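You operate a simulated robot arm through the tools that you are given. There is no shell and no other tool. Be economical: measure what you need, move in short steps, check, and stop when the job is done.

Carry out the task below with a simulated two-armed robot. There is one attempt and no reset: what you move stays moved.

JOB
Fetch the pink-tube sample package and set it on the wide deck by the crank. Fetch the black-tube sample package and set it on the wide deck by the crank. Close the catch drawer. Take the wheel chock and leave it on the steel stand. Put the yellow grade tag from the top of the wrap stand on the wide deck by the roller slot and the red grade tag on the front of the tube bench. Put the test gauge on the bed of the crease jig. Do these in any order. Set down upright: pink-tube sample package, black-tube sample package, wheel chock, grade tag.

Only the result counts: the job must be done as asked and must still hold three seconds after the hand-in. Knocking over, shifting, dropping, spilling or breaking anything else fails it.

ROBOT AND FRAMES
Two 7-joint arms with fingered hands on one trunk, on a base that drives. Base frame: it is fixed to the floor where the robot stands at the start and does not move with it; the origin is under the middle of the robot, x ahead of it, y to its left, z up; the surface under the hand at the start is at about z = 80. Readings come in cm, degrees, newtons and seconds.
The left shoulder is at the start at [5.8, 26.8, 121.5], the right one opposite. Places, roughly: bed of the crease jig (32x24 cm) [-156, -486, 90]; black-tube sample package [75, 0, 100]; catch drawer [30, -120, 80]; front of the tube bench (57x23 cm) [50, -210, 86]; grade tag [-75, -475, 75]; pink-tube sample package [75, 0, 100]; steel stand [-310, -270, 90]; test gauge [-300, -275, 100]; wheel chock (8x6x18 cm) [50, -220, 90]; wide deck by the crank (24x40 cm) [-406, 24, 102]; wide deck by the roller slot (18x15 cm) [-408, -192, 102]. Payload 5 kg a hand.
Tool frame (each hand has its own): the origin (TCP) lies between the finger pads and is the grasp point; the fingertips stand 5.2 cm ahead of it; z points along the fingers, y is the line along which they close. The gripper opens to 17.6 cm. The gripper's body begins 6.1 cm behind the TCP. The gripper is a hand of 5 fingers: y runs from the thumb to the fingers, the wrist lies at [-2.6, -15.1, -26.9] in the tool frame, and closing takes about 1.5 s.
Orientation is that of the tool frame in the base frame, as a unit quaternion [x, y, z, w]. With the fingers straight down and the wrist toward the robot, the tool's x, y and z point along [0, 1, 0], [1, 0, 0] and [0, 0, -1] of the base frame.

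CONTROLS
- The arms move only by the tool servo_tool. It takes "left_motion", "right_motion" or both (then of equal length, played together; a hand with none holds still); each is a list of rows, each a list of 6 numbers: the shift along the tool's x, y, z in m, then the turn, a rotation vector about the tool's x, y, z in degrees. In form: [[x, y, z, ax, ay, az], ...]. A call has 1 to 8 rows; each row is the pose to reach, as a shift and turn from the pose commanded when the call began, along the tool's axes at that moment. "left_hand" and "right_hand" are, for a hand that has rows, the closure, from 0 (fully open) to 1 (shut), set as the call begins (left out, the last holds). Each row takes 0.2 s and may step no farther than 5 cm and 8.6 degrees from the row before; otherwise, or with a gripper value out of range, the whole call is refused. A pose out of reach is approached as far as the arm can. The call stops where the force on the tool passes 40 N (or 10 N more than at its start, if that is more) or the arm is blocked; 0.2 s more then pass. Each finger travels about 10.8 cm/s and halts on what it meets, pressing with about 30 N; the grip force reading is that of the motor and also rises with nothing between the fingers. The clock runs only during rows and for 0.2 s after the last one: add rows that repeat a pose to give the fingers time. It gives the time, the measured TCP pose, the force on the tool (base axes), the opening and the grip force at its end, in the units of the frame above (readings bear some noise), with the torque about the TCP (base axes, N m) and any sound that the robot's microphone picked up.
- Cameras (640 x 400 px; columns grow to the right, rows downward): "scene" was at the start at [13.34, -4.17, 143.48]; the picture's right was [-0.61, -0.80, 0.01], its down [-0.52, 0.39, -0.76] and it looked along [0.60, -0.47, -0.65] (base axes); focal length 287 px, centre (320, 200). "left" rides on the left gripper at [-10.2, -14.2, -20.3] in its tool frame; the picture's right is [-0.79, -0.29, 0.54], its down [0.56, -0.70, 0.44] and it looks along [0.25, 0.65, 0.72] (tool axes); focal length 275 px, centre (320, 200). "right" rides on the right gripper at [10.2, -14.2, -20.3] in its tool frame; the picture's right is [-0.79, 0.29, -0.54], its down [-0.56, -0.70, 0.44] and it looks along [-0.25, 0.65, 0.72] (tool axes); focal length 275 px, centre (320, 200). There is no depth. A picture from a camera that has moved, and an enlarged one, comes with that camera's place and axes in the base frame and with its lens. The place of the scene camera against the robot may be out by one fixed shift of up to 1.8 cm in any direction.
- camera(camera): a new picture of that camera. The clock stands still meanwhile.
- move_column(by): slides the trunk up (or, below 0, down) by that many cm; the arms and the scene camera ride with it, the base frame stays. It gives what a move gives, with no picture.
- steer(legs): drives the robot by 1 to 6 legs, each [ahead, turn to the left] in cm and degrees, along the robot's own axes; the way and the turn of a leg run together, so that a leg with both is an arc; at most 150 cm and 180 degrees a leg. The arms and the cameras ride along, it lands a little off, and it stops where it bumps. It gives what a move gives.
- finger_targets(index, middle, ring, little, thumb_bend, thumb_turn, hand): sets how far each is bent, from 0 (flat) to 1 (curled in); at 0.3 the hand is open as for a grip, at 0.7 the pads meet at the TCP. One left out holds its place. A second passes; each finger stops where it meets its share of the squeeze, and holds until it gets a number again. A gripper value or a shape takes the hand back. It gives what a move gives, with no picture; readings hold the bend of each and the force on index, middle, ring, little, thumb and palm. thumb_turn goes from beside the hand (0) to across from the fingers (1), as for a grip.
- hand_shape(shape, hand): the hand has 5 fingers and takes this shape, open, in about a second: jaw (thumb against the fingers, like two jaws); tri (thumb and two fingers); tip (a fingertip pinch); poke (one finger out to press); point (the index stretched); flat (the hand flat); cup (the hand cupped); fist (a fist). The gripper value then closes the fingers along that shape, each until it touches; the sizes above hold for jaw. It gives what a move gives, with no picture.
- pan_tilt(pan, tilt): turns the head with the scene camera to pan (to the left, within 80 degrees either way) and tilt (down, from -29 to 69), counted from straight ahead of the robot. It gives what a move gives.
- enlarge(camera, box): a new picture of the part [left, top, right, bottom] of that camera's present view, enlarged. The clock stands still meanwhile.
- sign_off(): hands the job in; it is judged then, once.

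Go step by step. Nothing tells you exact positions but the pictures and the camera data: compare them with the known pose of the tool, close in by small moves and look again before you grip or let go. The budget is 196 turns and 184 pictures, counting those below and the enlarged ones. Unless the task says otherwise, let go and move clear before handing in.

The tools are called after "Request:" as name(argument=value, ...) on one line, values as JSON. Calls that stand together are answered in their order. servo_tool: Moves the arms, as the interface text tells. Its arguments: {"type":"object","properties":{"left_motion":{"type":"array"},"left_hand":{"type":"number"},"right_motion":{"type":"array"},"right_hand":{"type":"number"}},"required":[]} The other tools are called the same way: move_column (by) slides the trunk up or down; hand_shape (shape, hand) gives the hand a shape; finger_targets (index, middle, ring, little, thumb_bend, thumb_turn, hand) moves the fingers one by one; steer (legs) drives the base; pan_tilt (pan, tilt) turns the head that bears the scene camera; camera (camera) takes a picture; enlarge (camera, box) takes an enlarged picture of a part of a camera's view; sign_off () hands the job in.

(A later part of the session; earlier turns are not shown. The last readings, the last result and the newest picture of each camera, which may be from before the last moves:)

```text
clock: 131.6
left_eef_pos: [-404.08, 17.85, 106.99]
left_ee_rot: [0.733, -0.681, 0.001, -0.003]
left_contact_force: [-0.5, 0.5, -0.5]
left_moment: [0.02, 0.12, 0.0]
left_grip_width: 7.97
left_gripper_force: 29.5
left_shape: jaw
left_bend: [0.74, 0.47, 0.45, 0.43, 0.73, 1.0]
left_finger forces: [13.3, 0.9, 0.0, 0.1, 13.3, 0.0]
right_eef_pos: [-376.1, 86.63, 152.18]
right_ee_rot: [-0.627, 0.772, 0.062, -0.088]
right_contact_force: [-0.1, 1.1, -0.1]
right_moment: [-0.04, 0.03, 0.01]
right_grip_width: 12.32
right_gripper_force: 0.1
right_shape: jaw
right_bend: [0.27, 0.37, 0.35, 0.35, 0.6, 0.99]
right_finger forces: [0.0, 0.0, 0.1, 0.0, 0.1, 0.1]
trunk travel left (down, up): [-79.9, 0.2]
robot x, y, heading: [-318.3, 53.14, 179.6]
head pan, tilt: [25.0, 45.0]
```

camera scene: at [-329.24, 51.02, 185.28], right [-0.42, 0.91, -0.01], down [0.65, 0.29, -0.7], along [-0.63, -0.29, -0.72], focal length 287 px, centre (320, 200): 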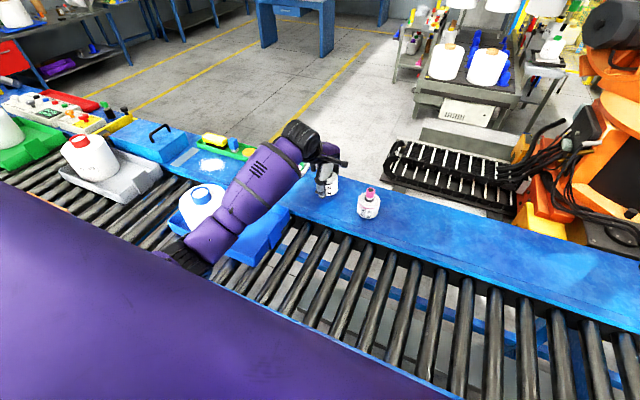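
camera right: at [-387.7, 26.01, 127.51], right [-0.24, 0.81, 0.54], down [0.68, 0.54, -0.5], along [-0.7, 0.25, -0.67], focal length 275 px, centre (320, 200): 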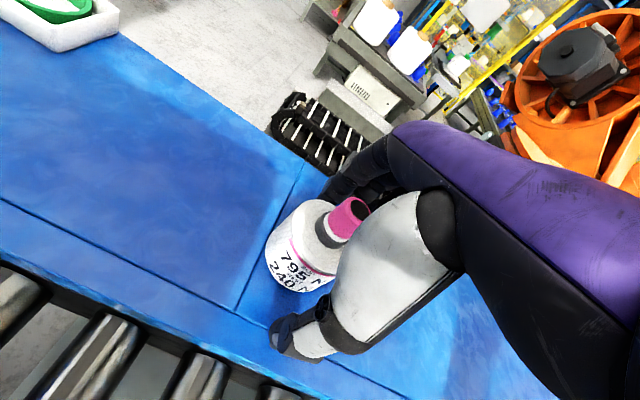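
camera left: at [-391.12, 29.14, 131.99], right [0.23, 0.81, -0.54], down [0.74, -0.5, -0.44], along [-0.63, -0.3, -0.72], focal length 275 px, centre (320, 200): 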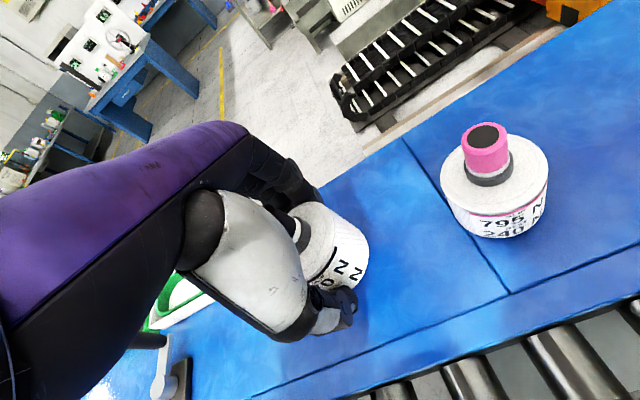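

Just touching. A hair lower, then open.

Request:
servo_tool(left_motion=[[0, 0, 0.002, 0, 0, 0], [0, 0, 0.003, 0, 0, 0]])

Request:
servo_tool(left_motion=[[0, 0, 0, 0, 0, 0], [0, 0, 0, 0, 0, 0], [0, 0, 0, 0, 0, 0], [0, 0, 0, 0, 0, 0], [0, 0, 0, 0, 0, 0]], left_hand=0.3)

Request:
camera(camera="left")

```text
clock: 132.2
left_eef_pos: [-404.2, 17.85, 106.79]
left_ee_rot: [0.732, -0.681, 0.002, -0.003]
left_contact_force: [1.9, 1.6, 7.8]
left_moment: [0.03, 0.24, -0.08]
left_grip_width: 8.01
left_gripper_force: 29.7
left_shape: jaw
left_bend: [0.74, 0.47, 0.45, 0.43, 0.73, 1.0]
left_finger forces: [13.9, 0.5, 0.0, 0.1, 16.0, 0.0]
right_eef_pos: [-376.01, 86.63, 152.27]
right_ee_rot: [-0.627, 0.771, 0.063, -0.088]
right_contact_force: [-0.3, 0.2, -0.6]
right_moment: [0.01, 0.03, 0.01]
right_grip_width: 12.32
right_gripper_force: 0.0
right_shape: jaw
right_bend: [0.27, 0.37, 0.35, 0.35, 0.6, 0.99]
right_finger forces: [0.1, 0.0, 0.0, 0.0, 0.1, 0.0]
trunk travel left (down, up): [-79.9, 0.2]
robot x, y, heading: [-318.26, 53.72, 179.4]
head pan, tilt: [25.0, 45.0]
```

```text
clock: 133.4
left_eef_pos: [-404.07, 17.88, 106.62]
left_ee_rot: [0.732, -0.681, 0.002, -0.003]
left_contact_force: [1.5, -0.4, 3.9]
left_moment: [-0.07, 0.12, 0.04]
left_grip_width: 12.15
left_gripper_force: 0.0
left_shape: jaw
left_bend: [0.27, 0.38, 0.35, 0.35, 0.6, 0.99]
left_finger forces: [0.0, 3.2, 0.0, 0.1, 0.0, 0.1]
right_eef_pos: [-376.09, 86.51, 152.08]
right_ee_rot: [-0.627, 0.771, 0.062, -0.088]
right_contact_force: [0.7, 0.2, -0.3]
right_moment: [-0.02, 0.01, 0.0]
right_grip_width: 12.29
right_gripper_force: 0.0
right_shape: jaw
right_bend: [0.27, 0.37, 0.35, 0.35, 0.6, 0.99]
right_finger forces: [0.1, 0.1, 0.1, 0.2, 0.1, 0.0]
trunk travel left (down, up): [-79.9, 0.2]
robot x, y, heading: [-318.42, 53.12, 179.6]
head pan, tilt: [25.0, 45.0]
```

```text
112 pictures are left
camera left: at [-390.97, 29.04, 127.03], right [0.23, 0.81, -0.54], down [0.74, -0.5, -0.44], along [-0.63, -0.3, -0.72], focal length 275 px, centre (320, 200)
```

left: 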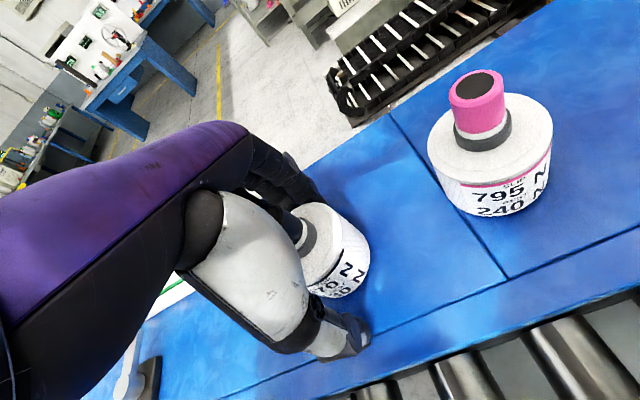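

Released and standing. Lifting straight off.

Request:
servo_tool(left_motion=[[0, 0.004, 0, 0, 0, 0], [0, 0.004, -0.03, 0, 0, 0], [0, 0.004, -0.07, 0, 0, 0], [0, 0.004, -0.12, 0, 0, 0], [0, 0.0, -0.16, 0, 0, 0], [0, -0.02, -0.2, 0, 0, 0], [0, -0.06, -0.21, 0, 0, 0], [0, -0.1, -0.22, 0, 0, 0]], left_hand=0.25)

Request:
camera(camera="scene")

```text
clock: 135.2
left_eef_pos: [-394.35, 18.5, 128.89]
left_ee_rot: [0.733, -0.681, 0.001, -0.004]
left_contact_force: [1.0, 0.3, 0.8]
left_moment: [-0.04, 0.14, 0.03]
left_grip_width: 13.19
left_gripper_force: 0.0
left_shape: jaw
left_bend: [0.26, 0.36, 0.34, 0.34, 0.56, 0.99]
left_finger forces: [0.0, 0.0, 0.1, 0.0, 0.0, 0.1]
right_eef_pos: [-376.0, 86.53, 152.14]
right_ee_rot: [-0.628, 0.771, 0.064, -0.089]
right_contact_force: [0.4, -0.1, 0.4]
right_moment: [-0.03, 0.07, -0.02]
right_grip_width: 12.33
right_gripper_force: 0.1
right_shape: jaw
right_bend: [0.27, 0.37, 0.35, 0.35, 0.6, 0.99]
right_finger forces: [0.0, 0.0, 0.0, 0.0, 0.1, 0.0]
trunk travel left (down, up): [-79.9, 0.2]
robot x, y, heading: [-318.32, 53.03, 179.3]
head pan, tilt: [25.0, 45.0]
```

```text
111 pictures are left
camera scene: at [-328.95, 51.02, 185.3], right [-0.42, 0.91, -0.01], down [0.65, 0.29, -0.7], along [-0.63, -0.29, -0.72], focal length 287 px, centre (320, 200)
```

scene: 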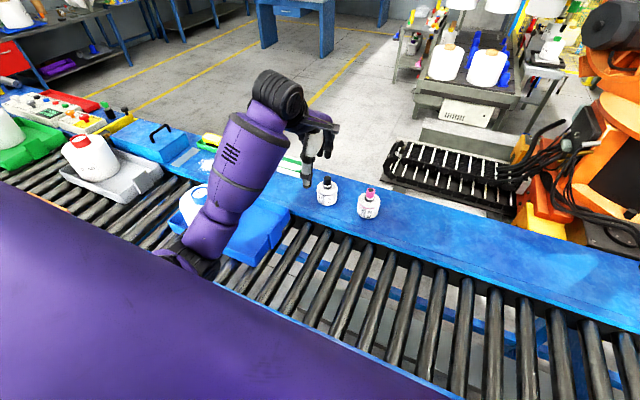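

Both packages are on the deck. I back off, turn toward −y and drive toward the steel stand with the test gauge.

Request:
steer(legs=[[-95, 0], [0, 88]])

Request:
pan_tilt(pan=-15, tilt=20)

Request:
camera(camera="scene")

```text
clock: 147.8
left_eef_pos: [-191.68, -26.39, 128.66]
left_ee_rot: [1.0, 0.018, 0.0, -0.005]
left_contact_force: [-0.2, 0.3, -0.4]
left_moment: [0.05, 0.01, -0.03]
left_grip_width: 13.17
left_gripper_force: 0.1
left_shape: jaw
left_bend: [0.26, 0.36, 0.34, 0.34, 0.56, 0.99]
left_finger forces: [0.0, 0.1, 0.0, 0.1, 0.0, 0.0]
right_eef_pos: [-258.25, -4.12, 151.08]
right_ee_rot: [0.991, -0.106, 0.008, 0.081]
right_contact_force: [0.9, -0.3, 0.1]
right_moment: [0.05, 0.07, -0.04]
right_grip_width: 12.33
right_gripper_force: 0.0
right_shape: jaw
right_bend: [0.27, 0.37, 0.35, 0.35, 0.6, 0.99]
right_finger forces: [0.0, 0.0, 0.0, 0.0, 0.0, 0.0]
trunk travel left (down, up): [-79.9, 0.2]
robot x, y, heading: [-225.27, 51.39, -92.7]
head pan, tilt: [25.0, 45.0]
```

```text
clock: 148.8
left_eef_pos: [-191.97, -24.96, 129.64]
left_ee_rot: [1.0, 0.017, 0.0, 0.002]
left_contact_force: [-2.0, -1.1, -0.9]
left_moment: [0.11, -0.14, 0.03]
left_grip_width: 13.2
left_gripper_force: 0.1
left_shape: jaw
left_bend: [0.26, 0.36, 0.33, 0.34, 0.56, 0.99]
left_finger forces: [0.0, 0.1, 0.1, 0.1, 0.0, 0.0]
right_eef_pos: [-259.04, -4.33, 153.12]
right_ee_rot: [0.988, -0.121, 0.017, 0.098]
right_contact_force: [-1.6, -2.0, -0.8]
right_moment: [0.14, -0.24, 0.1]
right_grip_width: 12.32
right_gripper_force: 0.0
right_shape: jaw
right_bend: [0.27, 0.37, 0.35, 0.35, 0.6, 0.99]
right_finger forces: [0.1, 0.1, 0.0, 0.1, 0.1, 0.1]
trunk travel left (down, up): [-79.9, 0.2]
robot x, y, heading: [-225.6, 51.02, -92.7]
head pan, tilt: [-15.0, 20.0]
```

```text
110 pictures are left
camera scene: at [-228.71, 39.49, 189.09], right [-0.95, 0.3, 0.0], down [0.11, 0.34, -0.93], along [-0.28, -0.89, -0.36], focal length 287 px, centre (320, 200)
```

scene: 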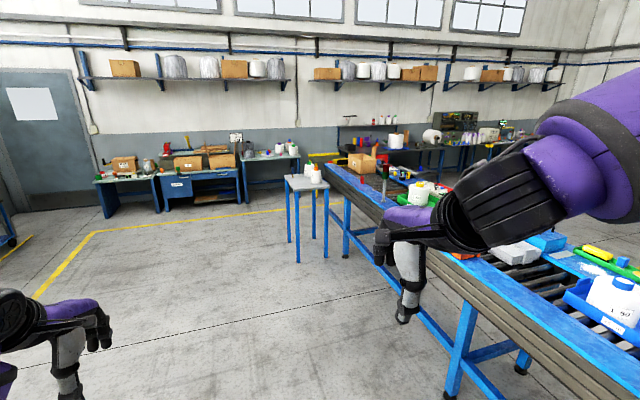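

The steel stand is the blue-legged table ahead right. I drive beside it and face it.

Request:
steer(legs=[[150, 0], [150, 0], [0, -87]])

Request:
pan_tilt(pan=0, tilt=40)

Request:
camera(camera="scene")

```text
clock: 174.6
left_eef_pos: [-309.86, -287.14, 129.68]
left_ee_rot: [0.735, -0.678, -0.002, 0.0]
left_contact_force: [0.0, 0.6, 0.3]
left_moment: [-0.04, -0.04, 0.06]
left_grip_width: 13.21
left_gripper_force: 0.0
left_shape: jaw
left_bend: [0.26, 0.36, 0.33, 0.34, 0.56, 0.99]
left_finger forces: [0.0, 0.0, 0.1, 0.0, 0.1, 0.0]
right_eef_pos: [-291.37, -219.77, 152.16]
right_ee_rot: [-0.643, 0.763, 0.044, -0.056]
right_contact_force: [-0.6, -0.4, -1.0]
right_moment: [-0.04, -0.04, 0.01]
right_grip_width: 12.32
right_gripper_force: 0.0
right_shape: jaw
right_bend: [0.27, 0.37, 0.35, 0.35, 0.6, 0.99]
right_finger forces: [0.0, 0.0, 0.0, 0.0, 0.1, 0.0]
trunk travel left (down, up): [-79.9, 0.2]
robot x, y, heading: [-235.38, -251.38, 179.8]
head pan, tilt: [-15.0, 20.0]
```

```text
clock: 175.5
left_eef_pos: [-307.75, -287.06, 131.09]
left_ee_rot: [0.735, -0.678, -0.009, 0.006]
left_contact_force: [2.5, 2.1, 1.8]
left_moment: [-0.21, 0.23, 0.1]
left_grip_width: 13.19
left_gripper_force: 0.2
left_shape: jaw
left_bend: [0.26, 0.36, 0.34, 0.34, 0.56, 0.99]
left_finger forces: [0.0, 0.0, 0.1, 0.0, 0.0, 0.1]
right_eef_pos: [-291.08, -219.04, 154.44]
right_ee_rot: [-0.63, 0.771, 0.052, -0.077]
right_contact_force: [2.0, 1.6, -0.3]
right_moment: [-0.14, 0.32, 0.0]
right_grip_width: 12.32
right_gripper_force: 0.0
right_shape: jaw
right_bend: [0.27, 0.37, 0.35, 0.35, 0.6, 0.99]
right_finger forces: [0.0, 0.0, 0.1, 0.0, 0.0, 0.0]
trunk travel left (down, up): [-79.9, 0.2]
robot x, y, heading: [-235.92, -252.17, 180.2]
head pan, tilt: [0.0, 40.0]
```

```text
109 pictures are left
camera scene: at [-246.86, -250.33, 186.05], right [0.0, 1.0, 0.0], down [0.65, 0.0, -0.76], along [-0.76, 0.0, -0.65], focal length 287 px, centre (320, 200)
```

scene: 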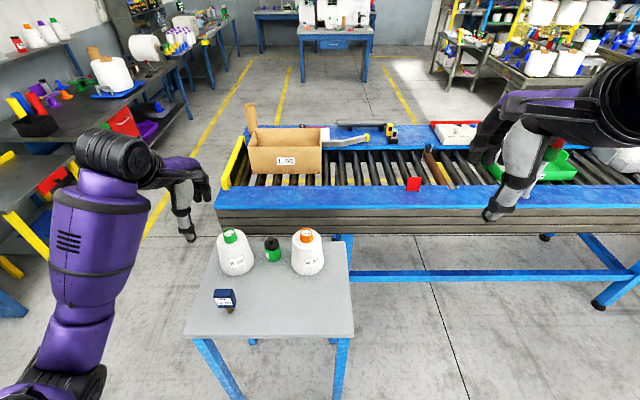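

The stand holds three bottles and, at front-left, the dark blue gauge. Zooming in.

Request:
enlarge(camera="scene", box=[180, 220, 360, 340])

Request:
camera(camera="left")

```text
3.33 times, centred on (270, 280) of scene
camera zoom: at [-246.86, -250.33, 186.05], right [0.0, 1.0, 0.0], down [0.65, 0.0, -0.76], along [-0.76, 0.0, -0.65], focal length 957 px, centre (487, -67)
```

zoom: 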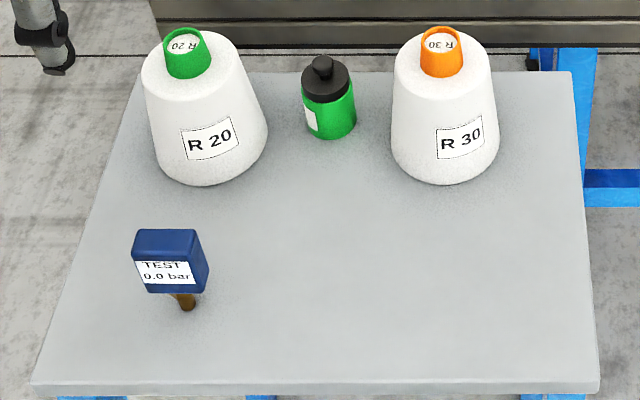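

```text
107 pictures are left
camera left: at [-294.0, -275.65, 150.89], right [0.21, 0.81, -0.54], down [0.74, -0.5, -0.46], along [-0.64, -0.3, -0.7], focal length 275 px, centre (320, 200)
```

left: 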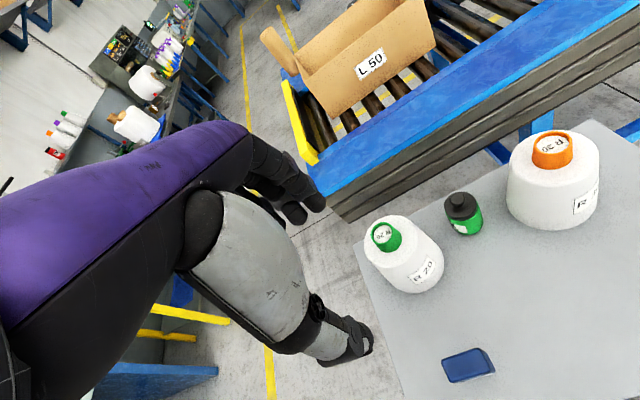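

Gauge box sits at about [-297.5, -282.5], top near z≈97 on a short stem. I pull the left hand back clear of bottle R 20, then lower the trunk.

Request:
servo_tool(left_motion=[[0, -0.01, 0, 0, 0, 0], [-0.006, -0.04, 0, 0, 0, 0], [-0.012, -0.08, 0, 0, 0, 0], [-0.02, -0.12, 0, 0, 0, 0], [-0.028, -0.15, 0, 0, 0, 0], [-0.032, -0.17, 0, 0, 0, 0]], left_hand=0.4)

Request:
move_column(by=-22)

Request:
camera(camera="left")

Request:
camera(camera="scene")

```text
clock: 176.9
left_eef_pos: [-291.42, -282.68, 130.23]
left_ee_rot: [0.735, -0.678, -0.007, 0.004]
left_contact_force: [-0.4, 0.6, -0.3]
left_moment: [-0.02, -0.01, -0.01]
left_grip_width: 10.58
left_gripper_force: 0.2
left_shape: jaw
left_bend: [0.74, 0.41, 0.38, 0.42, 0.66, 1.0]
left_finger forces: [0.0, 0.0, 0.0, 0.1, 0.0, 0.0]
right_eef_pos: [-291.51, -219.51, 154.33]
right_ee_rot: [-0.631, 0.771, 0.051, -0.073]
right_contact_force: [-0.5, -0.5, 0.5]
right_moment: [0.08, -0.06, -0.02]
right_grip_width: 12.34
right_gripper_force: 0.1
right_shape: jaw
right_bend: [0.27, 0.37, 0.35, 0.35, 0.6, 0.99]
right_finger forces: [0.1, 0.0, 0.1, 0.1, 0.1, 0.1]
trunk travel left (down, up): [-79.9, 0.2]
robot x, y, heading: [-235.61, -251.56, 179.9]
head pan, tilt: [0.0, 40.0]
```

```text
clock: 179.2
left_eef_pos: [-291.47, -282.63, 108.62]
left_ee_rot: [0.735, -0.678, -0.011, 0.006]
left_contact_force: [-1.7, -2.0, 30.7]
left_moment: [-0.1, 2.16, -0.01]
left_grip_width: 10.68
left_gripper_force: 0.1
left_shape: jaw
left_bend: [0.74, 0.4, 0.38, 0.42, 0.66, 1.0]
left_finger forces: [17.0, 13.7, 0.0, 0.0, 0.0, 0.0]
right_eef_pos: [-291.21, -219.43, 131.56]
right_ee_rot: [-0.632, 0.77, 0.047, -0.068]
right_contact_force: [-0.7, -0.4, 0.3]
right_moment: [0.1, -0.03, -0.01]
right_grip_width: 12.34
right_gripper_force: 0.1
right_shape: jaw
right_bend: [0.27, 0.37, 0.35, 0.35, 0.6, 0.99]
right_finger forces: [0.0, 0.0, 0.0, 0.1, 0.1, 0.0]
trunk travel left (down, up): [-57.9, 22.2]
robot x, y, heading: [-235.5, -251.91, 179.7]
head pan, tilt: [0.0, 40.0]
```

```text
106 pictures are left
camera left: at [-277.71, -271.39, 128.6], right [0.21, 0.81, -0.54], down [0.73, -0.5, -0.46], along [-0.65, -0.3, -0.7], focal length 275 px, centre (320, 200)
```

left: 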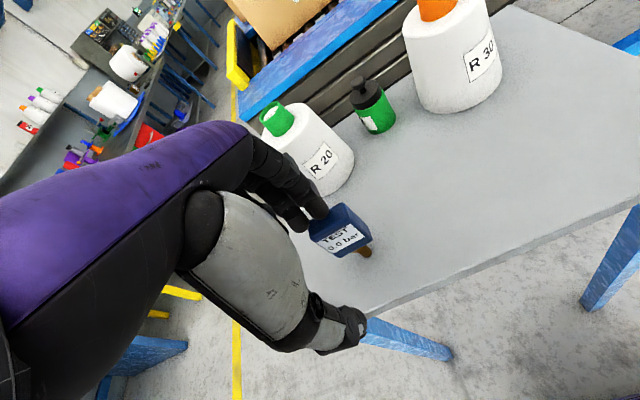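

```text
105 pictures are left
camera scene: at [-247.44, -250.68, 164.05], right [0.0, 1.0, 0.0], down [0.65, 0.0, -0.76], along [-0.76, 0.0, -0.65], focal length 287 px, centre (320, 200)
```

scene: 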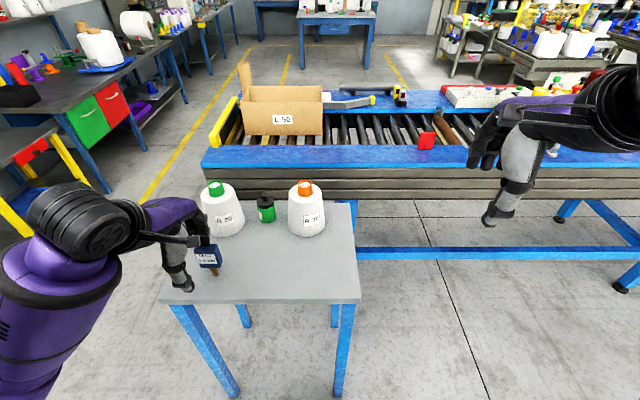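

The fingertips rest on top of the gauge (it is taller than I judged, top ≈103). I lift off at once.

Request:
servo_tool(left_motion=[[0, 0, -0.02, 0, 0, 0], [0, 0, -0.05, 0, 0, 0], [0, 0, -0.05, 0, 0, 0]], left_hand=0.3)

Request:
camera(camera="left")

Request:
enlarge(camera="scene", box=[150, 170, 330, 290])

```text
clock: 180.0
left_eef_pos: [-291.43, -282.79, 113.11]
left_ee_rot: [0.735, -0.678, -0.006, 0.004]
left_contact_force: [0.0, -0.4, -0.5]
left_moment: [0.08, -0.03, 0.01]
left_grip_width: 12.31
left_gripper_force: 0.0
left_shape: jaw
left_bend: [0.27, 0.37, 0.35, 0.35, 0.6, 0.99]
left_finger forces: [0.0, 0.1, 0.0, 0.0, 0.1, 0.0]
right_eef_pos: [-291.33, -219.43, 131.4]
right_ee_rot: [-0.633, 0.77, 0.047, -0.066]
right_contact_force: [-0.9, -0.4, 1.0]
right_moment: [0.07, -0.02, 0.03]
right_grip_width: 12.33
right_gripper_force: 0.0
right_shape: jaw
right_bend: [0.27, 0.37, 0.35, 0.35, 0.6, 0.99]
right_finger forces: [0.0, 0.1, 0.1, 0.0, 0.0, 0.0]
trunk travel left (down, up): [-57.9, 22.2]
robot x, y, heading: [-235.37, -251.9, 180.0]
head pan, tilt: [0.0, 40.0]
```

```text
104 pictures are left
camera left: at [-277.9, -271.45, 133.21], right [0.21, 0.81, -0.54], down [0.74, -0.5, -0.46], along [-0.64, -0.3, -0.71], focal length 275 px, centre (320, 200)
```

left: 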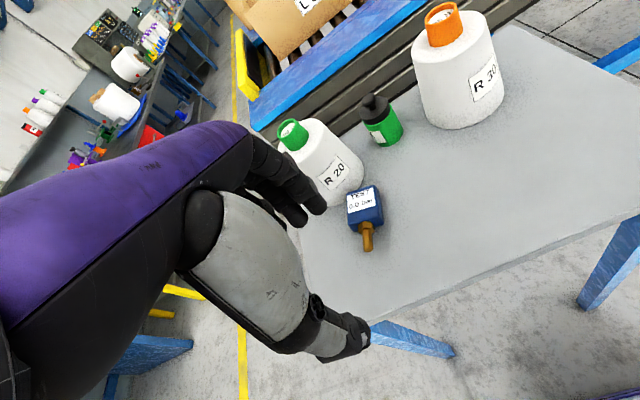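

```text
3.33 times, centred on (240, 230) of scene
camera zoom: at [-247.65, -250.75, 163.96], right [0.0, 1.0, 0.0], down [0.65, 0.0, -0.76], along [-0.76, 0.0, -0.65], focal length 957 px, centre (587, 100)
```

zoom: 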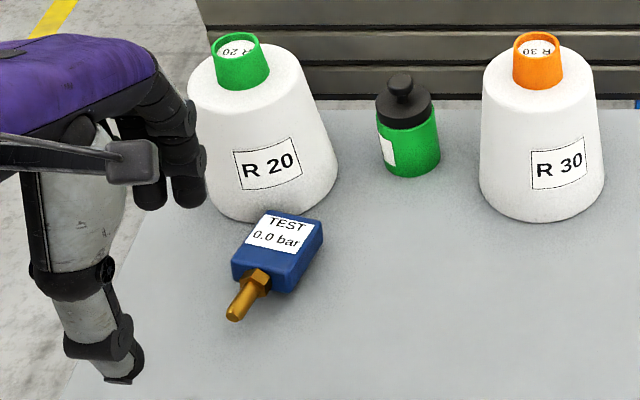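

The gauge toppled onto its back on the stand (it need not stand upright) and lies next to R 20. It must be gripped across its width, best with the right hand, so I turn the robot left and look.

Request:
servo_tool(left_motion=[[0, -0.01, -0.02, 0, 0, 0], [0, -0.03, -0.06, 0, 0, 0], [0, -0.03, -0.1, 0, 0, 0], [0, -0.03, -0.12, 0, 0, 0]])

Request:
steer(legs=[[0, 40]])

Request:
hand_shape(hand="right", shape="tri")

Request:
camera(camera="scene")

Request:
camera(camera="right")

```text
clock: 181.0
left_eef_pos: [-288.93, -282.36, 125.56]
left_ee_rot: [0.735, -0.678, -0.006, 0.003]
left_contact_force: [0.4, 0.5, -0.7]
left_moment: [-0.05, 0.02, -0.01]
left_grip_width: 12.27
left_gripper_force: 0.0
left_shape: jaw
left_bend: [0.27, 0.37, 0.35, 0.35, 0.6, 0.99]
left_finger forces: [0.1, 0.0, 0.1, 0.1, 0.0, 0.1]
left hand out of reach, approached as far as the arm can: row 2, 3, 4
right_eef_pos: [-291.33, -219.44, 131.4]
right_ee_rot: [-0.633, 0.77, 0.047, -0.067]
right_contact_force: [-0.5, -0.4, 0.0]
right_moment: [0.02, -0.01, 0.01]
right_grip_width: 12.33
right_gripper_force: 0.1
right_shape: jaw
right_bend: [0.27, 0.37, 0.35, 0.35, 0.6, 0.99]
right_finger forces: [0.1, 0.1, 0.0, 0.1, 0.0, 0.0]
trunk travel left (down, up): [-57.9, 22.2]
robot x, y, heading: [-235.47, -251.99, 179.8]
head pan, tilt: [0.0, 40.0]
```

```text
clock: 184.1
left_eef_pos: [-257.11, -309.27, 125.64]
left_ee_rot: [0.921, -0.39, -0.004, 0.005]
left_contact_force: [-0.3, -0.1, -1.0]
left_moment: [0.01, -0.04, 0.0]
left_grip_width: 12.3
left_gripper_force: 0.1
left_shape: jaw
left_bend: [0.27, 0.37, 0.35, 0.35, 0.6, 0.99]
left_finger forces: [0.0, 0.1, 0.0, 0.0, 0.0, 0.0]
right_eef_pos: [-298.03, -262.08, 130.56]
right_ee_rot: [0.862, -0.503, -0.019, 0.053]
right_contact_force: [0.4, 0.4, 0.6]
right_moment: [0.02, -0.03, 0.04]
right_grip_width: 12.31
right_gripper_force: 0.0
right_shape: jaw
right_bend: [0.27, 0.38, 0.35, 0.35, 0.6, 0.99]
right_finger forces: [0.0, 0.1, 0.0, 0.0, 0.0, 0.0]
trunk travel left (down, up): [-57.9, 22.2]
robot x, y, heading: [-235.88, -251.48, -140.1]
head pan, tilt: [0.0, 40.0]
```

```text
clock: 185.0
left_eef_pos: [-256.6, -309.36, 126.26]
left_ee_rot: [0.926, -0.377, -0.006, 0.003]
left_contact_force: [-0.4, 0.2, 0.7]
left_moment: [-0.06, -0.13, 0.03]
left_grip_width: 12.31
left_gripper_force: 0.1
left_shape: jaw
left_bend: [0.27, 0.37, 0.35, 0.35, 0.6, 0.99]
left_finger forces: [0.0, 0.0, 0.1, 0.0, 0.0, 0.0]
right_eef_pos: [-298.37, -261.8, 132.33]
right_ee_rot: [0.856, -0.511, -0.019, 0.07]
right_contact_force: [-1.0, 1.2, -0.6]
right_moment: [-0.1, -0.11, 0.03]
right_grip_width: 17.6
right_gripper_force: 0.0
right_shape: tri
right_bend: [0.3, 0.3, 0.99, 0.99, 0.3, 0.98]
right_finger forces: [0.0, 0.0, 0.0, 0.0, 0.1, 0.1]
trunk travel left (down, up): [-57.9, 22.2]
robot x, y, heading: [-235.96, -250.93, -140.3]
head pan, tilt: [0.0, 40.0]
```

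```text
102 pictures are left
camera scene: at [-245.18, -257.95, 163.98], right [-0.64, 0.77, 0.0], down [0.51, 0.42, -0.76], along [-0.58, -0.48, -0.65], focal length 287 px, centre (320, 200)
```

scene: 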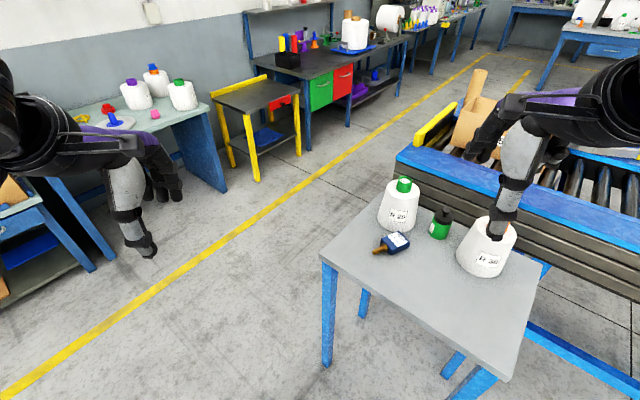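

```text
101 pictures are left
camera right: at [-278.99, -262.01, 150.7], right [-0.57, 0.62, 0.54], down [0.3, 0.77, -0.56], along [-0.76, -0.15, -0.63], focal length 275 px, centre (320, 200)
```

right: 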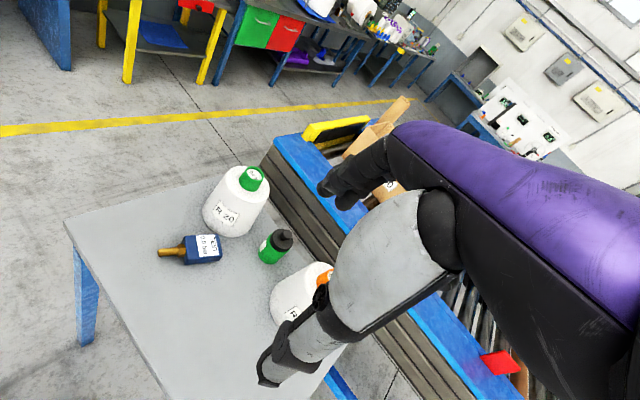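

I straighten the right hand's tilt and yaw it so it closes across the gauge's width.

Request:
servo_tool(right_motion=[[0, 0, 0, 1, 0, 0], [0, 0, 0, 3, -1, 0], [0, 0, 0, 5.5, -1.6, 0], [0, 0, 0, 8, -2.2, 0], [0, 0, 0, 8, -2.2, 0]], right_hand=0.35)

Request:
servo_tool(right_motion=[[0, 0, 0, 0, 0, -6], [0, 0.02, 0, 0, 0, -12], [0, 0.04, 0, 0, 0, -18], [0, 0.06, 0, 0, 0, -24], [0, 0.08, 0, 0, 0, -30], [0, 0.1, 0, 0, 0, -36], [0, 0.12, 0, 0, 0, -36]])

Request:
camera(camera="right")

```text
clock: 186.2
left_eef_pos: [-256.48, -309.26, 126.29]
left_ee_rot: [0.926, -0.377, -0.006, 0.003]
left_contact_force: [0.3, 0.7, 0.2]
left_moment: [0.01, 0.03, -0.02]
left_grip_width: 12.3
left_gripper_force: 0.0
left_shape: jaw
left_bend: [0.27, 0.37, 0.35, 0.35, 0.6, 0.99]
left_finger forces: [0.0, 0.0, 0.1, 0.1, 0.1, 0.1]
right_eef_pos: [-296.75, -261.03, 131.17]
right_ee_rot: [0.865, -0.502, -0.003, -0.01]
right_contact_force: [0.4, 0.0, 0.0]
right_moment: [-0.02, 0.05, 0.0]
right_grip_width: 11.48
right_gripper_force: 0.1
right_shape: tri
right_bend: [0.73, 0.39, 0.99, 0.99, 0.63, 1.0]
right_finger forces: [0.0, 0.0, 0.0, 0.0, 0.0, 0.1]
trunk travel left (down, up): [-57.9, 22.2]
robot x, y, heading: [-236.0, -251.02, -140.1]
head pan, tilt: [0.0, 40.0]
```

```text
clock: 187.8
left_eef_pos: [-256.41, -309.61, 126.1]
left_ee_rot: [0.926, -0.377, -0.007, 0.002]
left_contact_force: [0.2, -1.7, -0.6]
left_moment: [0.11, -0.01, -0.03]
left_grip_width: 12.33
left_gripper_force: 0.2
left_shape: jaw
left_bend: [0.27, 0.37, 0.35, 0.35, 0.6, 0.99]
left_finger forces: [0.0, 0.0, 0.0, 0.1, 0.0, 0.0]
right_eef_pos: [-307.38, -267.05, 130.97]
right_ee_rot: [0.978, -0.21, 0.0, -0.011]
right_contact_force: [-1.3, -0.2, -1.1]
right_moment: [0.14, 0.0, 0.02]
right_grip_width: 11.48
right_gripper_force: 0.0
right_shape: tri
right_bend: [0.73, 0.39, 0.99, 0.99, 0.63, 1.0]
right_finger forces: [0.0, 0.0, 0.1, 0.0, 0.1, 0.0]
trunk travel left (down, up): [-57.9, 22.2]
robot x, y, heading: [-235.72, -251.35, -140.5]
head pan, tilt: [0.0, 40.0]
```

```text
100 pictures are left
camera right: at [-292.33, -258.83, 151.54], right [-0.84, 0.05, 0.54], down [-0.22, 0.88, -0.42], along [-0.49, -0.47, -0.73], focal length 275 px, centre (320, 200)
```

right: 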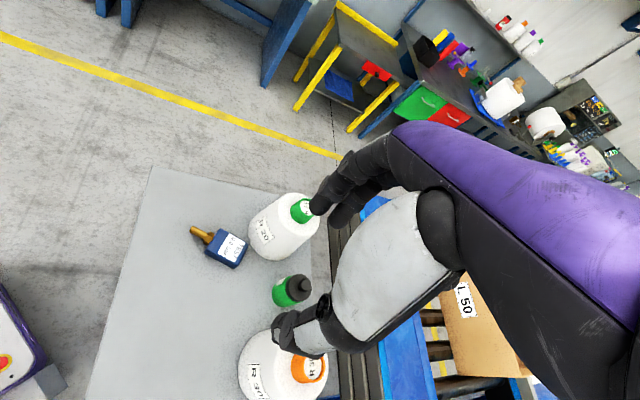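

Hand is aligned at about 90° across the gauge. I open it a bit, move over the gauge's neck end and come down partway.

Request:
servo_tool(right_motion=[[0.015, 0.025, 0, 0, 0, 0], [0.03, 0.05, 0, 0, 0, 0], [0.05, 0.08, 0.02, 0, 0, 0], [0.07, 0.11, 0.04, 0, 0, 0], [0.07, 0.11, 0.08, 0, 0, 0], [0.07, 0.111, 0.12, 0, 0, 0], [0.07, 0.113, 0.16, 0, 0, 0], [0.07, 0.114, 0.2, 0, 0, 0]], right_hand=0.2)

Request:
camera(camera="right")

Request:
enlarge(camera="scene", box=[300, 130, 540, 280])

```text
clock: 189.6
left_eef_pos: [-256.56, -309.54, 126.16]
left_ee_rot: [0.926, -0.377, -0.006, 0.002]
left_contact_force: [-1.1, 0.0, -0.7]
left_moment: [0.13, -0.13, -0.02]
left_grip_width: 12.29
left_gripper_force: 0.0
left_shape: jaw
left_bend: [0.27, 0.37, 0.35, 0.35, 0.6, 0.99]
left_finger forces: [0.1, 0.0, 0.0, 0.1, 0.1, 0.0]
right_eef_pos: [-305.59, -280.15, 110.81]
right_ee_rot: [0.977, -0.211, 0.0, -0.01]
right_contact_force: [-1.9, -3.3, 1.6]
right_moment: [0.3, -0.19, 0.08]
right_grip_width: 14.06
right_gripper_force: 0.1
right_shape: tri
right_bend: [0.26, 0.34, 0.99, 0.99, 0.52, 0.99]
right_finger forces: [0.0, 0.0, 0.1, 0.0, 0.1, 0.1]
trunk travel left (down, up): [-57.9, 22.2]
robot x, y, heading: [-235.98, -251.56, -140.3]
head pan, tilt: [0.0, 40.0]
```

```text
99 pictures are left
camera right: at [-290.62, -271.77, 131.2], right [-0.84, 0.06, 0.54], down [-0.21, 0.88, -0.43], along [-0.5, -0.47, -0.73], focal length 275 px, centre (320, 200)
```

right: 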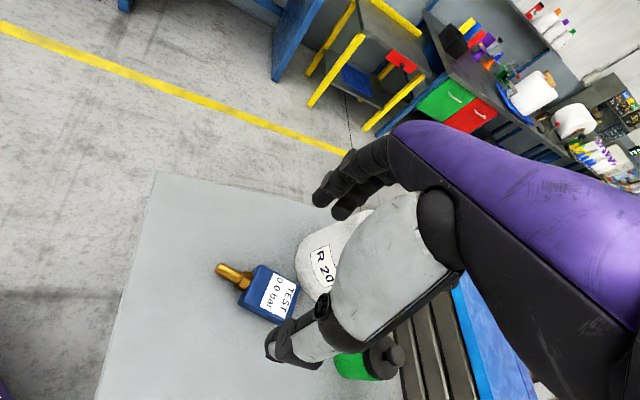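

```text
2.67 times, centred on (420, 205) of scene
camera zoom: at [-245.22, -258.23, 163.95], right [-0.64, 0.77, 0.0], down [0.51, 0.42, -0.76], along [-0.58, -0.48, -0.66], focal length 766 px, centre (53, 187)
```

zoom: 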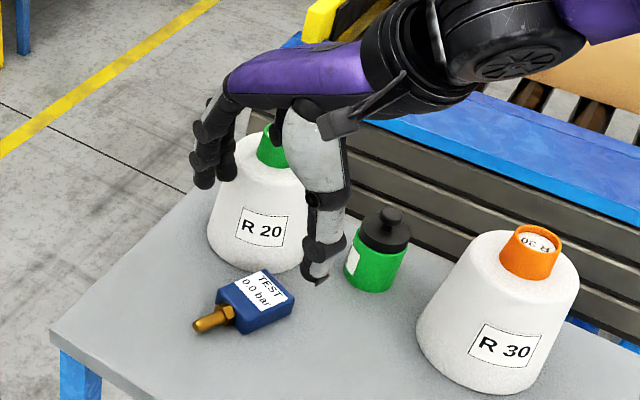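

Alignment matches the gauge body within a centimetre and clears R 20. Descending.

Request:
servo_tool(right_motion=[[0, 0, 0.03, 0, 0, 0], [0, 0, 0.06, 0, 0, 0], [0, 0, 0.09, 0, 0, 0], [0, 0, 0.12, 0, 0, 0], [0, 0, 0.135, 0, 0, 0], [0, 0, 0.135, 0, 0, 0]])

Request:
camera(camera="right")

Request:
enlarge(camera="scene", box=[300, 130, 540, 280])

```text
clock: 191.0
left_eef_pos: [-256.55, -309.32, 126.31]
left_ee_rot: [0.926, -0.377, -0.006, 0.003]
left_contact_force: [-0.5, 0.0, -0.6]
left_moment: [-0.01, -0.08, -0.01]
left_grip_width: 12.31
left_gripper_force: 0.0
left_shape: jaw
left_bend: [0.27, 0.37, 0.35, 0.35, 0.6, 0.99]
left_finger forces: [0.0, 0.1, 0.0, 0.0, 0.0, 0.0]
right_eef_pos: [-305.52, -279.22, 97.39]
right_ee_rot: [0.977, -0.212, 0.001, -0.01]
right_contact_force: [0.8, 0.1, -0.7]
right_moment: [-0.04, -0.03, -0.06]
right_grip_width: 14.06
right_gripper_force: 0.1
right_shape: tri
right_bend: [0.26, 0.34, 0.99, 0.99, 0.52, 0.99]
right_finger forces: [0.0, 0.1, 1.5, 0.0, 0.0, 0.0]
trunk travel left (down, up): [-57.9, 22.2]
robot x, y, heading: [-235.55, -251.03, -140.3]
head pan, tilt: [0.0, 40.0]
```

```text
97 pictures are left
camera right: at [-290.57, -271.03, 117.84], right [-0.84, 0.06, 0.54], down [-0.21, 0.88, -0.43], along [-0.49, -0.47, -0.73], focal length 275 px, centre (320, 200)
```

right: 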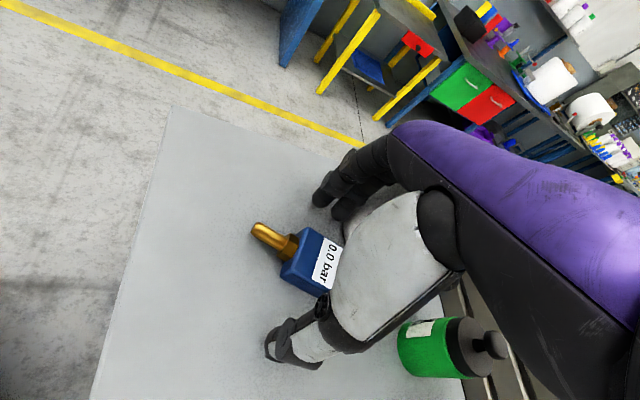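

```text
2.67 times, centred on (420, 205) of scene
camera zoom: at [-245.17, -258.05, 163.97], right [-0.64, 0.77, 0.0], down [0.51, 0.42, -0.76], along [-0.58, -0.48, -0.65], focal length 766 px, centre (53, 187)
```

zoom: 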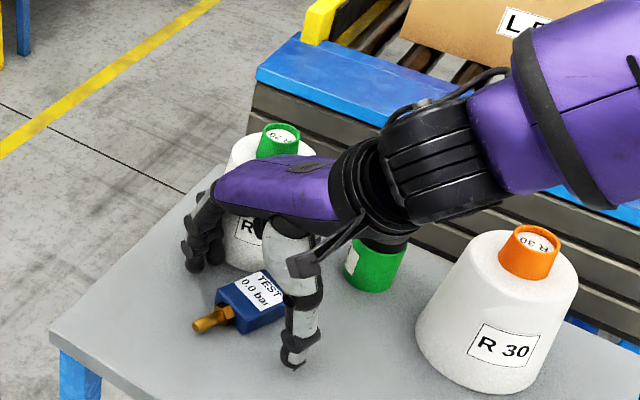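

Nearly there; a light touch on the curled ring finger tells me not to go lower. Closing.

Request:
servo_tool(right_motion=[[0, 0, 0, 0, 0, 0], [0, 0, 0, 0, 0, 0], [0, 0, 0, 0, 0, 0], [0, 0, 0, 0, 0, 0], [0, 0, 0, 0, 0, 0], [0, 0, 0, 0, 0, 0], [0, 0, 0, 0, 0, 0], [0, 0, 0, 0, 0, 0]], right_hand=0.9)

Request:
camera(camera="right")

Request:
enlarge(camera="scene", box=[340, 170, 500, 270])

```text
clock: 192.8
left_eef_pos: [-256.48, -309.45, 126.28]
left_ee_rot: [0.926, -0.377, -0.005, 0.003]
left_contact_force: [0.6, -0.2, -0.8]
left_moment: [0.0, -0.02, 0.01]
left_grip_width: 12.32
left_gripper_force: 0.0
left_shape: jaw
left_bend: [0.27, 0.37, 0.35, 0.35, 0.6, 0.99]
left_finger forces: [0.0, 0.0, 0.0, 0.0, 0.0, 0.0]
right_eef_pos: [-305.38, -279.36, 97.48]
right_ee_rot: [0.977, -0.211, 0.0, -0.009]
right_contact_force: [-0.4, 0.3, 0.8]
right_moment: [-0.02, -0.01, 0.0]
right_grip_width: 5.26
right_gripper_force: 30.1
right_shape: tri
right_bend: [0.74, 0.54, 1.0, 1.0, 0.74, 1.0]
right_finger forces: [13.8, 12.9, 0.0, 0.0, 26.6, 0.0]
trunk travel left (down, up): [-57.9, 22.2]
robot x, y, heading: [-235.96, -251.01, -140.7]
head pan, tilt: [0.0, 40.0]
```

```text
95 pictures are left
camera right: at [-290.51, -271.05, 117.9], right [-0.84, 0.06, 0.54], down [-0.21, 0.88, -0.43], along [-0.5, -0.47, -0.73], focal length 275 px, centre (320, 200)
```

right: 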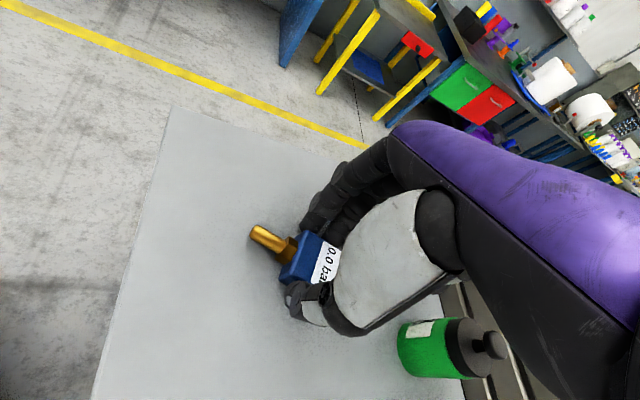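

```text
4.00 times, centred on (420, 220) of scene
camera zoom: at [-245.08, -258.05, 163.98], right [-0.64, 0.77, 0.0], down [0.5, 0.42, -0.76], along [-0.58, -0.48, -0.65], focal length 1149 px, centre (-80, 120)
```

zoom: 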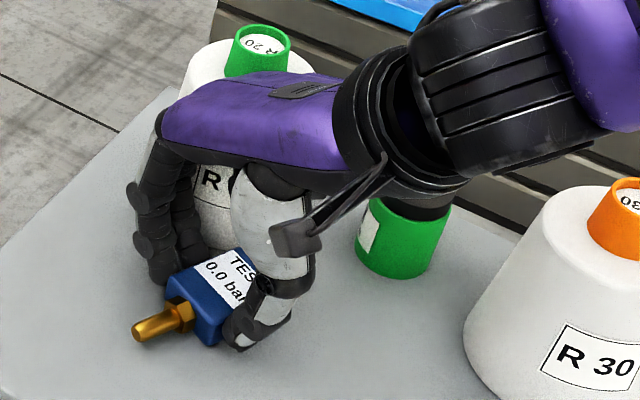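

Good firm grip on the gauge (5.3 cm). Lifting straight up.

Request:
servo_tool(right_motion=[[0, 0, -0.02, 0, 0, 0], [0, 0, -0.05, 0, 0, 0], [0, 0, -0.09, 0, 0, 0], [0, 0, -0.13, 0, 0, 0], [0.0, 0, -0.17, 0, 0, 0], [0.0, -0.01, -0.21, 0, 0, 0], [0.0, -0.02, -0.25, 0, 0, 0]])

Request:
camera(camera="scene")

```text
clock: 194.4
left_eef_pos: [-256.37, -309.29, 126.29]
left_ee_rot: [0.926, -0.378, -0.006, 0.004]
left_contact_force: [1.4, 0.9, 0.1]
left_moment: [-0.08, 0.12, 0.02]
left_grip_width: 12.3
left_gripper_force: 0.0
left_shape: jaw
left_bend: [0.27, 0.37, 0.35, 0.35, 0.6, 0.99]
left_finger forces: [0.0, 0.0, 0.1, 0.0, 0.0, 0.1]
right_eef_pos: [-304.42, -278.09, 122.26]
right_ee_rot: [0.977, -0.212, 0.001, -0.01]
right_contact_force: [1.6, 1.5, -3.5]
right_moment: [-0.21, 0.18, -0.06]
right_grip_width: 5.28
right_gripper_force: 29.6
right_shape: tri
right_bend: [0.74, 0.54, 1.0, 1.0, 0.74, 1.0]
right_finger forces: [13.8, 13.0, 0.0, 0.1, 26.9, 0.0]
trunk travel left (down, up): [-57.9, 22.2]
robot x, y, heading: [-236.12, -251.15, -140.5]
head pan, tilt: [0.0, 40.0]
```

```text
93 pictures are left
camera scene: at [-244.91, -257.93, 164.0], right [-0.64, 0.77, 0.0], down [0.5, 0.41, -0.76], along [-0.58, -0.48, -0.65], focal length 287 px, centre (320, 200)
```

scene: 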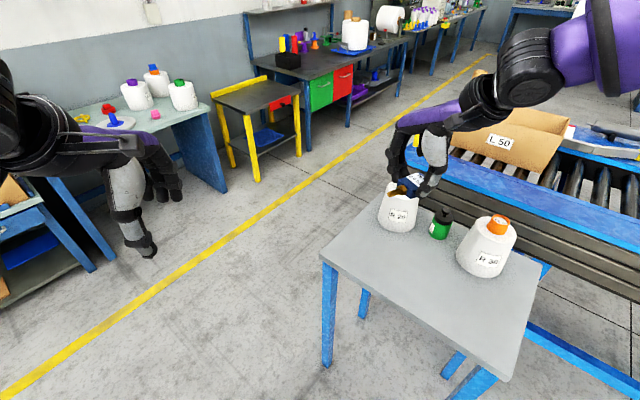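

Gauge is held. I raise the trunk, back away and drive to the wall benches where the crease jig is.

Request:
move_column(by=10)

Request:
steer(legs=[[-35, 0], [0, 75], [110, 0]])

Request:
pan_tilt(pan=-20, tilt=25)

Request:
camera(camera="scene")

```text
clock: 195.8
left_eef_pos: [-256.55, -309.47, 136.72]
left_ee_rot: [0.926, -0.377, -0.008, 0.006]
left_contact_force: [0.3, 0.1, -0.9]
left_moment: [0.06, -0.02, 0.01]
left_grip_width: 12.31
left_gripper_force: 0.1
left_shape: jaw
left_bend: [0.27, 0.37, 0.35, 0.35, 0.6, 0.99]
left_finger forces: [0.0, 0.0, 0.0, 0.0, 0.0, 0.0]
right_eef_pos: [-304.7, -278.15, 132.21]
right_ee_rot: [0.977, -0.211, 0.001, -0.011]
right_contact_force: [-1.1, 0.6, -1.9]
right_moment: [-0.01, 0.0, 0.01]
right_grip_width: 5.26
right_gripper_force: 30.3
right_shape: tri
right_bend: [0.74, 0.54, 1.0, 1.0, 0.74, 1.0]
right_finger forces: [13.8, 13.0, 0.0, 0.0, 26.9, 0.0]
trunk travel left (down, up): [-67.9, 12.2]
robot x, y, heading: [-235.67, -251.46, -140.3]
head pan, tilt: [0.0, 40.0]
```

```text
clock: 210.8
left_eef_pos: [-116.0, -365.94, 137.02]
left_ee_rot: [0.971, 0.241, 0.001, 0.004]
left_contact_force: [0.1, -0.6, -0.1]
left_moment: [-0.02, -0.04, -0.02]
left_grip_width: 12.31
left_gripper_force: 0.1
left_shape: jaw
left_bend: [0.27, 0.37, 0.35, 0.35, 0.6, 0.99]
left_finger forces: [0.0, 0.0, 0.1, 0.1, 0.1, 0.0]
right_eef_pos: [-158.95, -403.5, 132.34]
right_ee_rot: [0.909, 0.417, -0.006, -0.009]
right_contact_force: [-0.5, 0.0, -1.7]
right_moment: [0.03, -0.02, -0.01]
right_grip_width: 5.25
right_gripper_force: 30.2
right_shape: tri
right_bend: [0.74, 0.54, 1.0, 1.0, 0.74, 1.0]
right_finger forces: [13.7, 12.8, 0.0, 0.0, 26.6, 0.0]
trunk travel left (down, up): [-67.9, 12.2]
robot x, y, heading: [-165.53, -329.79, -66.9]
head pan, tilt: [0.0, 40.0]
```

```text
clock: 211.6
left_eef_pos: [-116.02, -365.1, 137.83]
left_ee_rot: [0.968, 0.252, -0.006, 0.005]
left_contact_force: [0.5, 2.3, 0.2]
left_moment: [-0.15, -0.09, 0.03]
left_grip_width: 12.31
left_gripper_force: 0.1
left_shape: jaw
left_bend: [0.27, 0.37, 0.35, 0.35, 0.6, 0.99]
left_finger forces: [0.0, 0.1, 0.0, 0.1, 0.0, 0.1]
right_eef_pos: [-159.77, -401.71, 133.52]
right_ee_rot: [0.909, 0.417, -0.005, -0.001]
right_contact_force: [0.5, 1.8, -0.6]
right_moment: [-0.14, -0.06, -0.04]
right_grip_width: 5.24
right_gripper_force: 29.9
right_shape: tri
right_bend: [0.74, 0.54, 1.0, 1.0, 0.74, 1.0]
right_finger forces: [15.2, 14.0, 0.0, 0.1, 29.3, 0.1]
trunk travel left (down, up): [-67.9, 12.2]
robot x, y, heading: [-165.32, -329.89, -67.0]
head pan, tilt: [-20.0, 25.0]
```

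```text
92 pictures are left
camera scene: at [-163.49, -340.99, 176.35], right [-1.0, -0.06, 0.0], down [-0.03, 0.43, -0.9], along [0.05, -0.9, -0.43], focal length 287 px, centre (320, 200)
```

scene: 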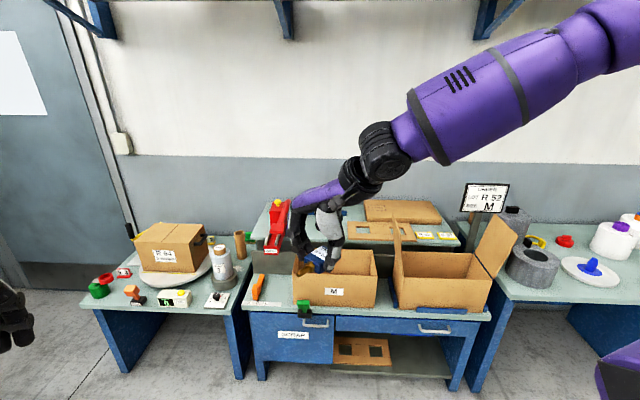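

I see three benches; the jig spot is hidden behind my right hand. I use the right-hand camera.

Request:
camera(camera="right")

Request:
enlarge(camera="scene", box=[80, 180, 320, 330])

```text
91 pictures are left
camera right: at [-163.71, -384.69, 153.76], right [-0.29, -0.79, 0.55], down [-0.9, 0.04, -0.43], along [0.32, -0.62, -0.72], focal length 275 px, centre (320, 200)
```

right: 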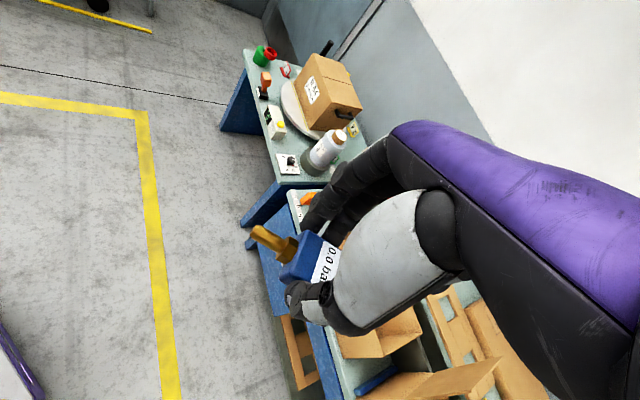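

```text
2.67 times, centred on (200, 255) of scene
camera zoom: at [-163.49, -340.99, 176.35], right [-1.0, -0.06, 0.0], down [-0.03, 0.43, -0.9], along [0.05, -0.9, -0.43], focal length 766 px, centre (640, 53)
```

zoom: 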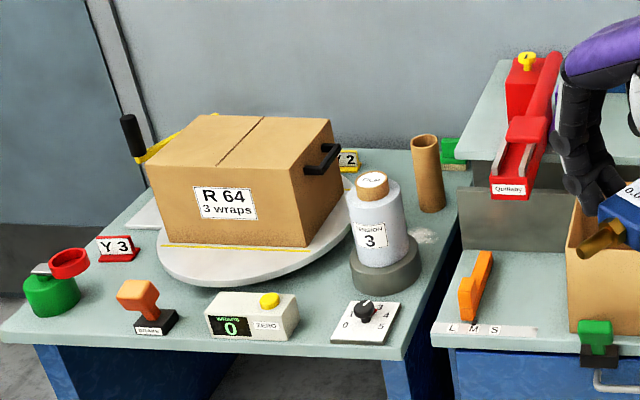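

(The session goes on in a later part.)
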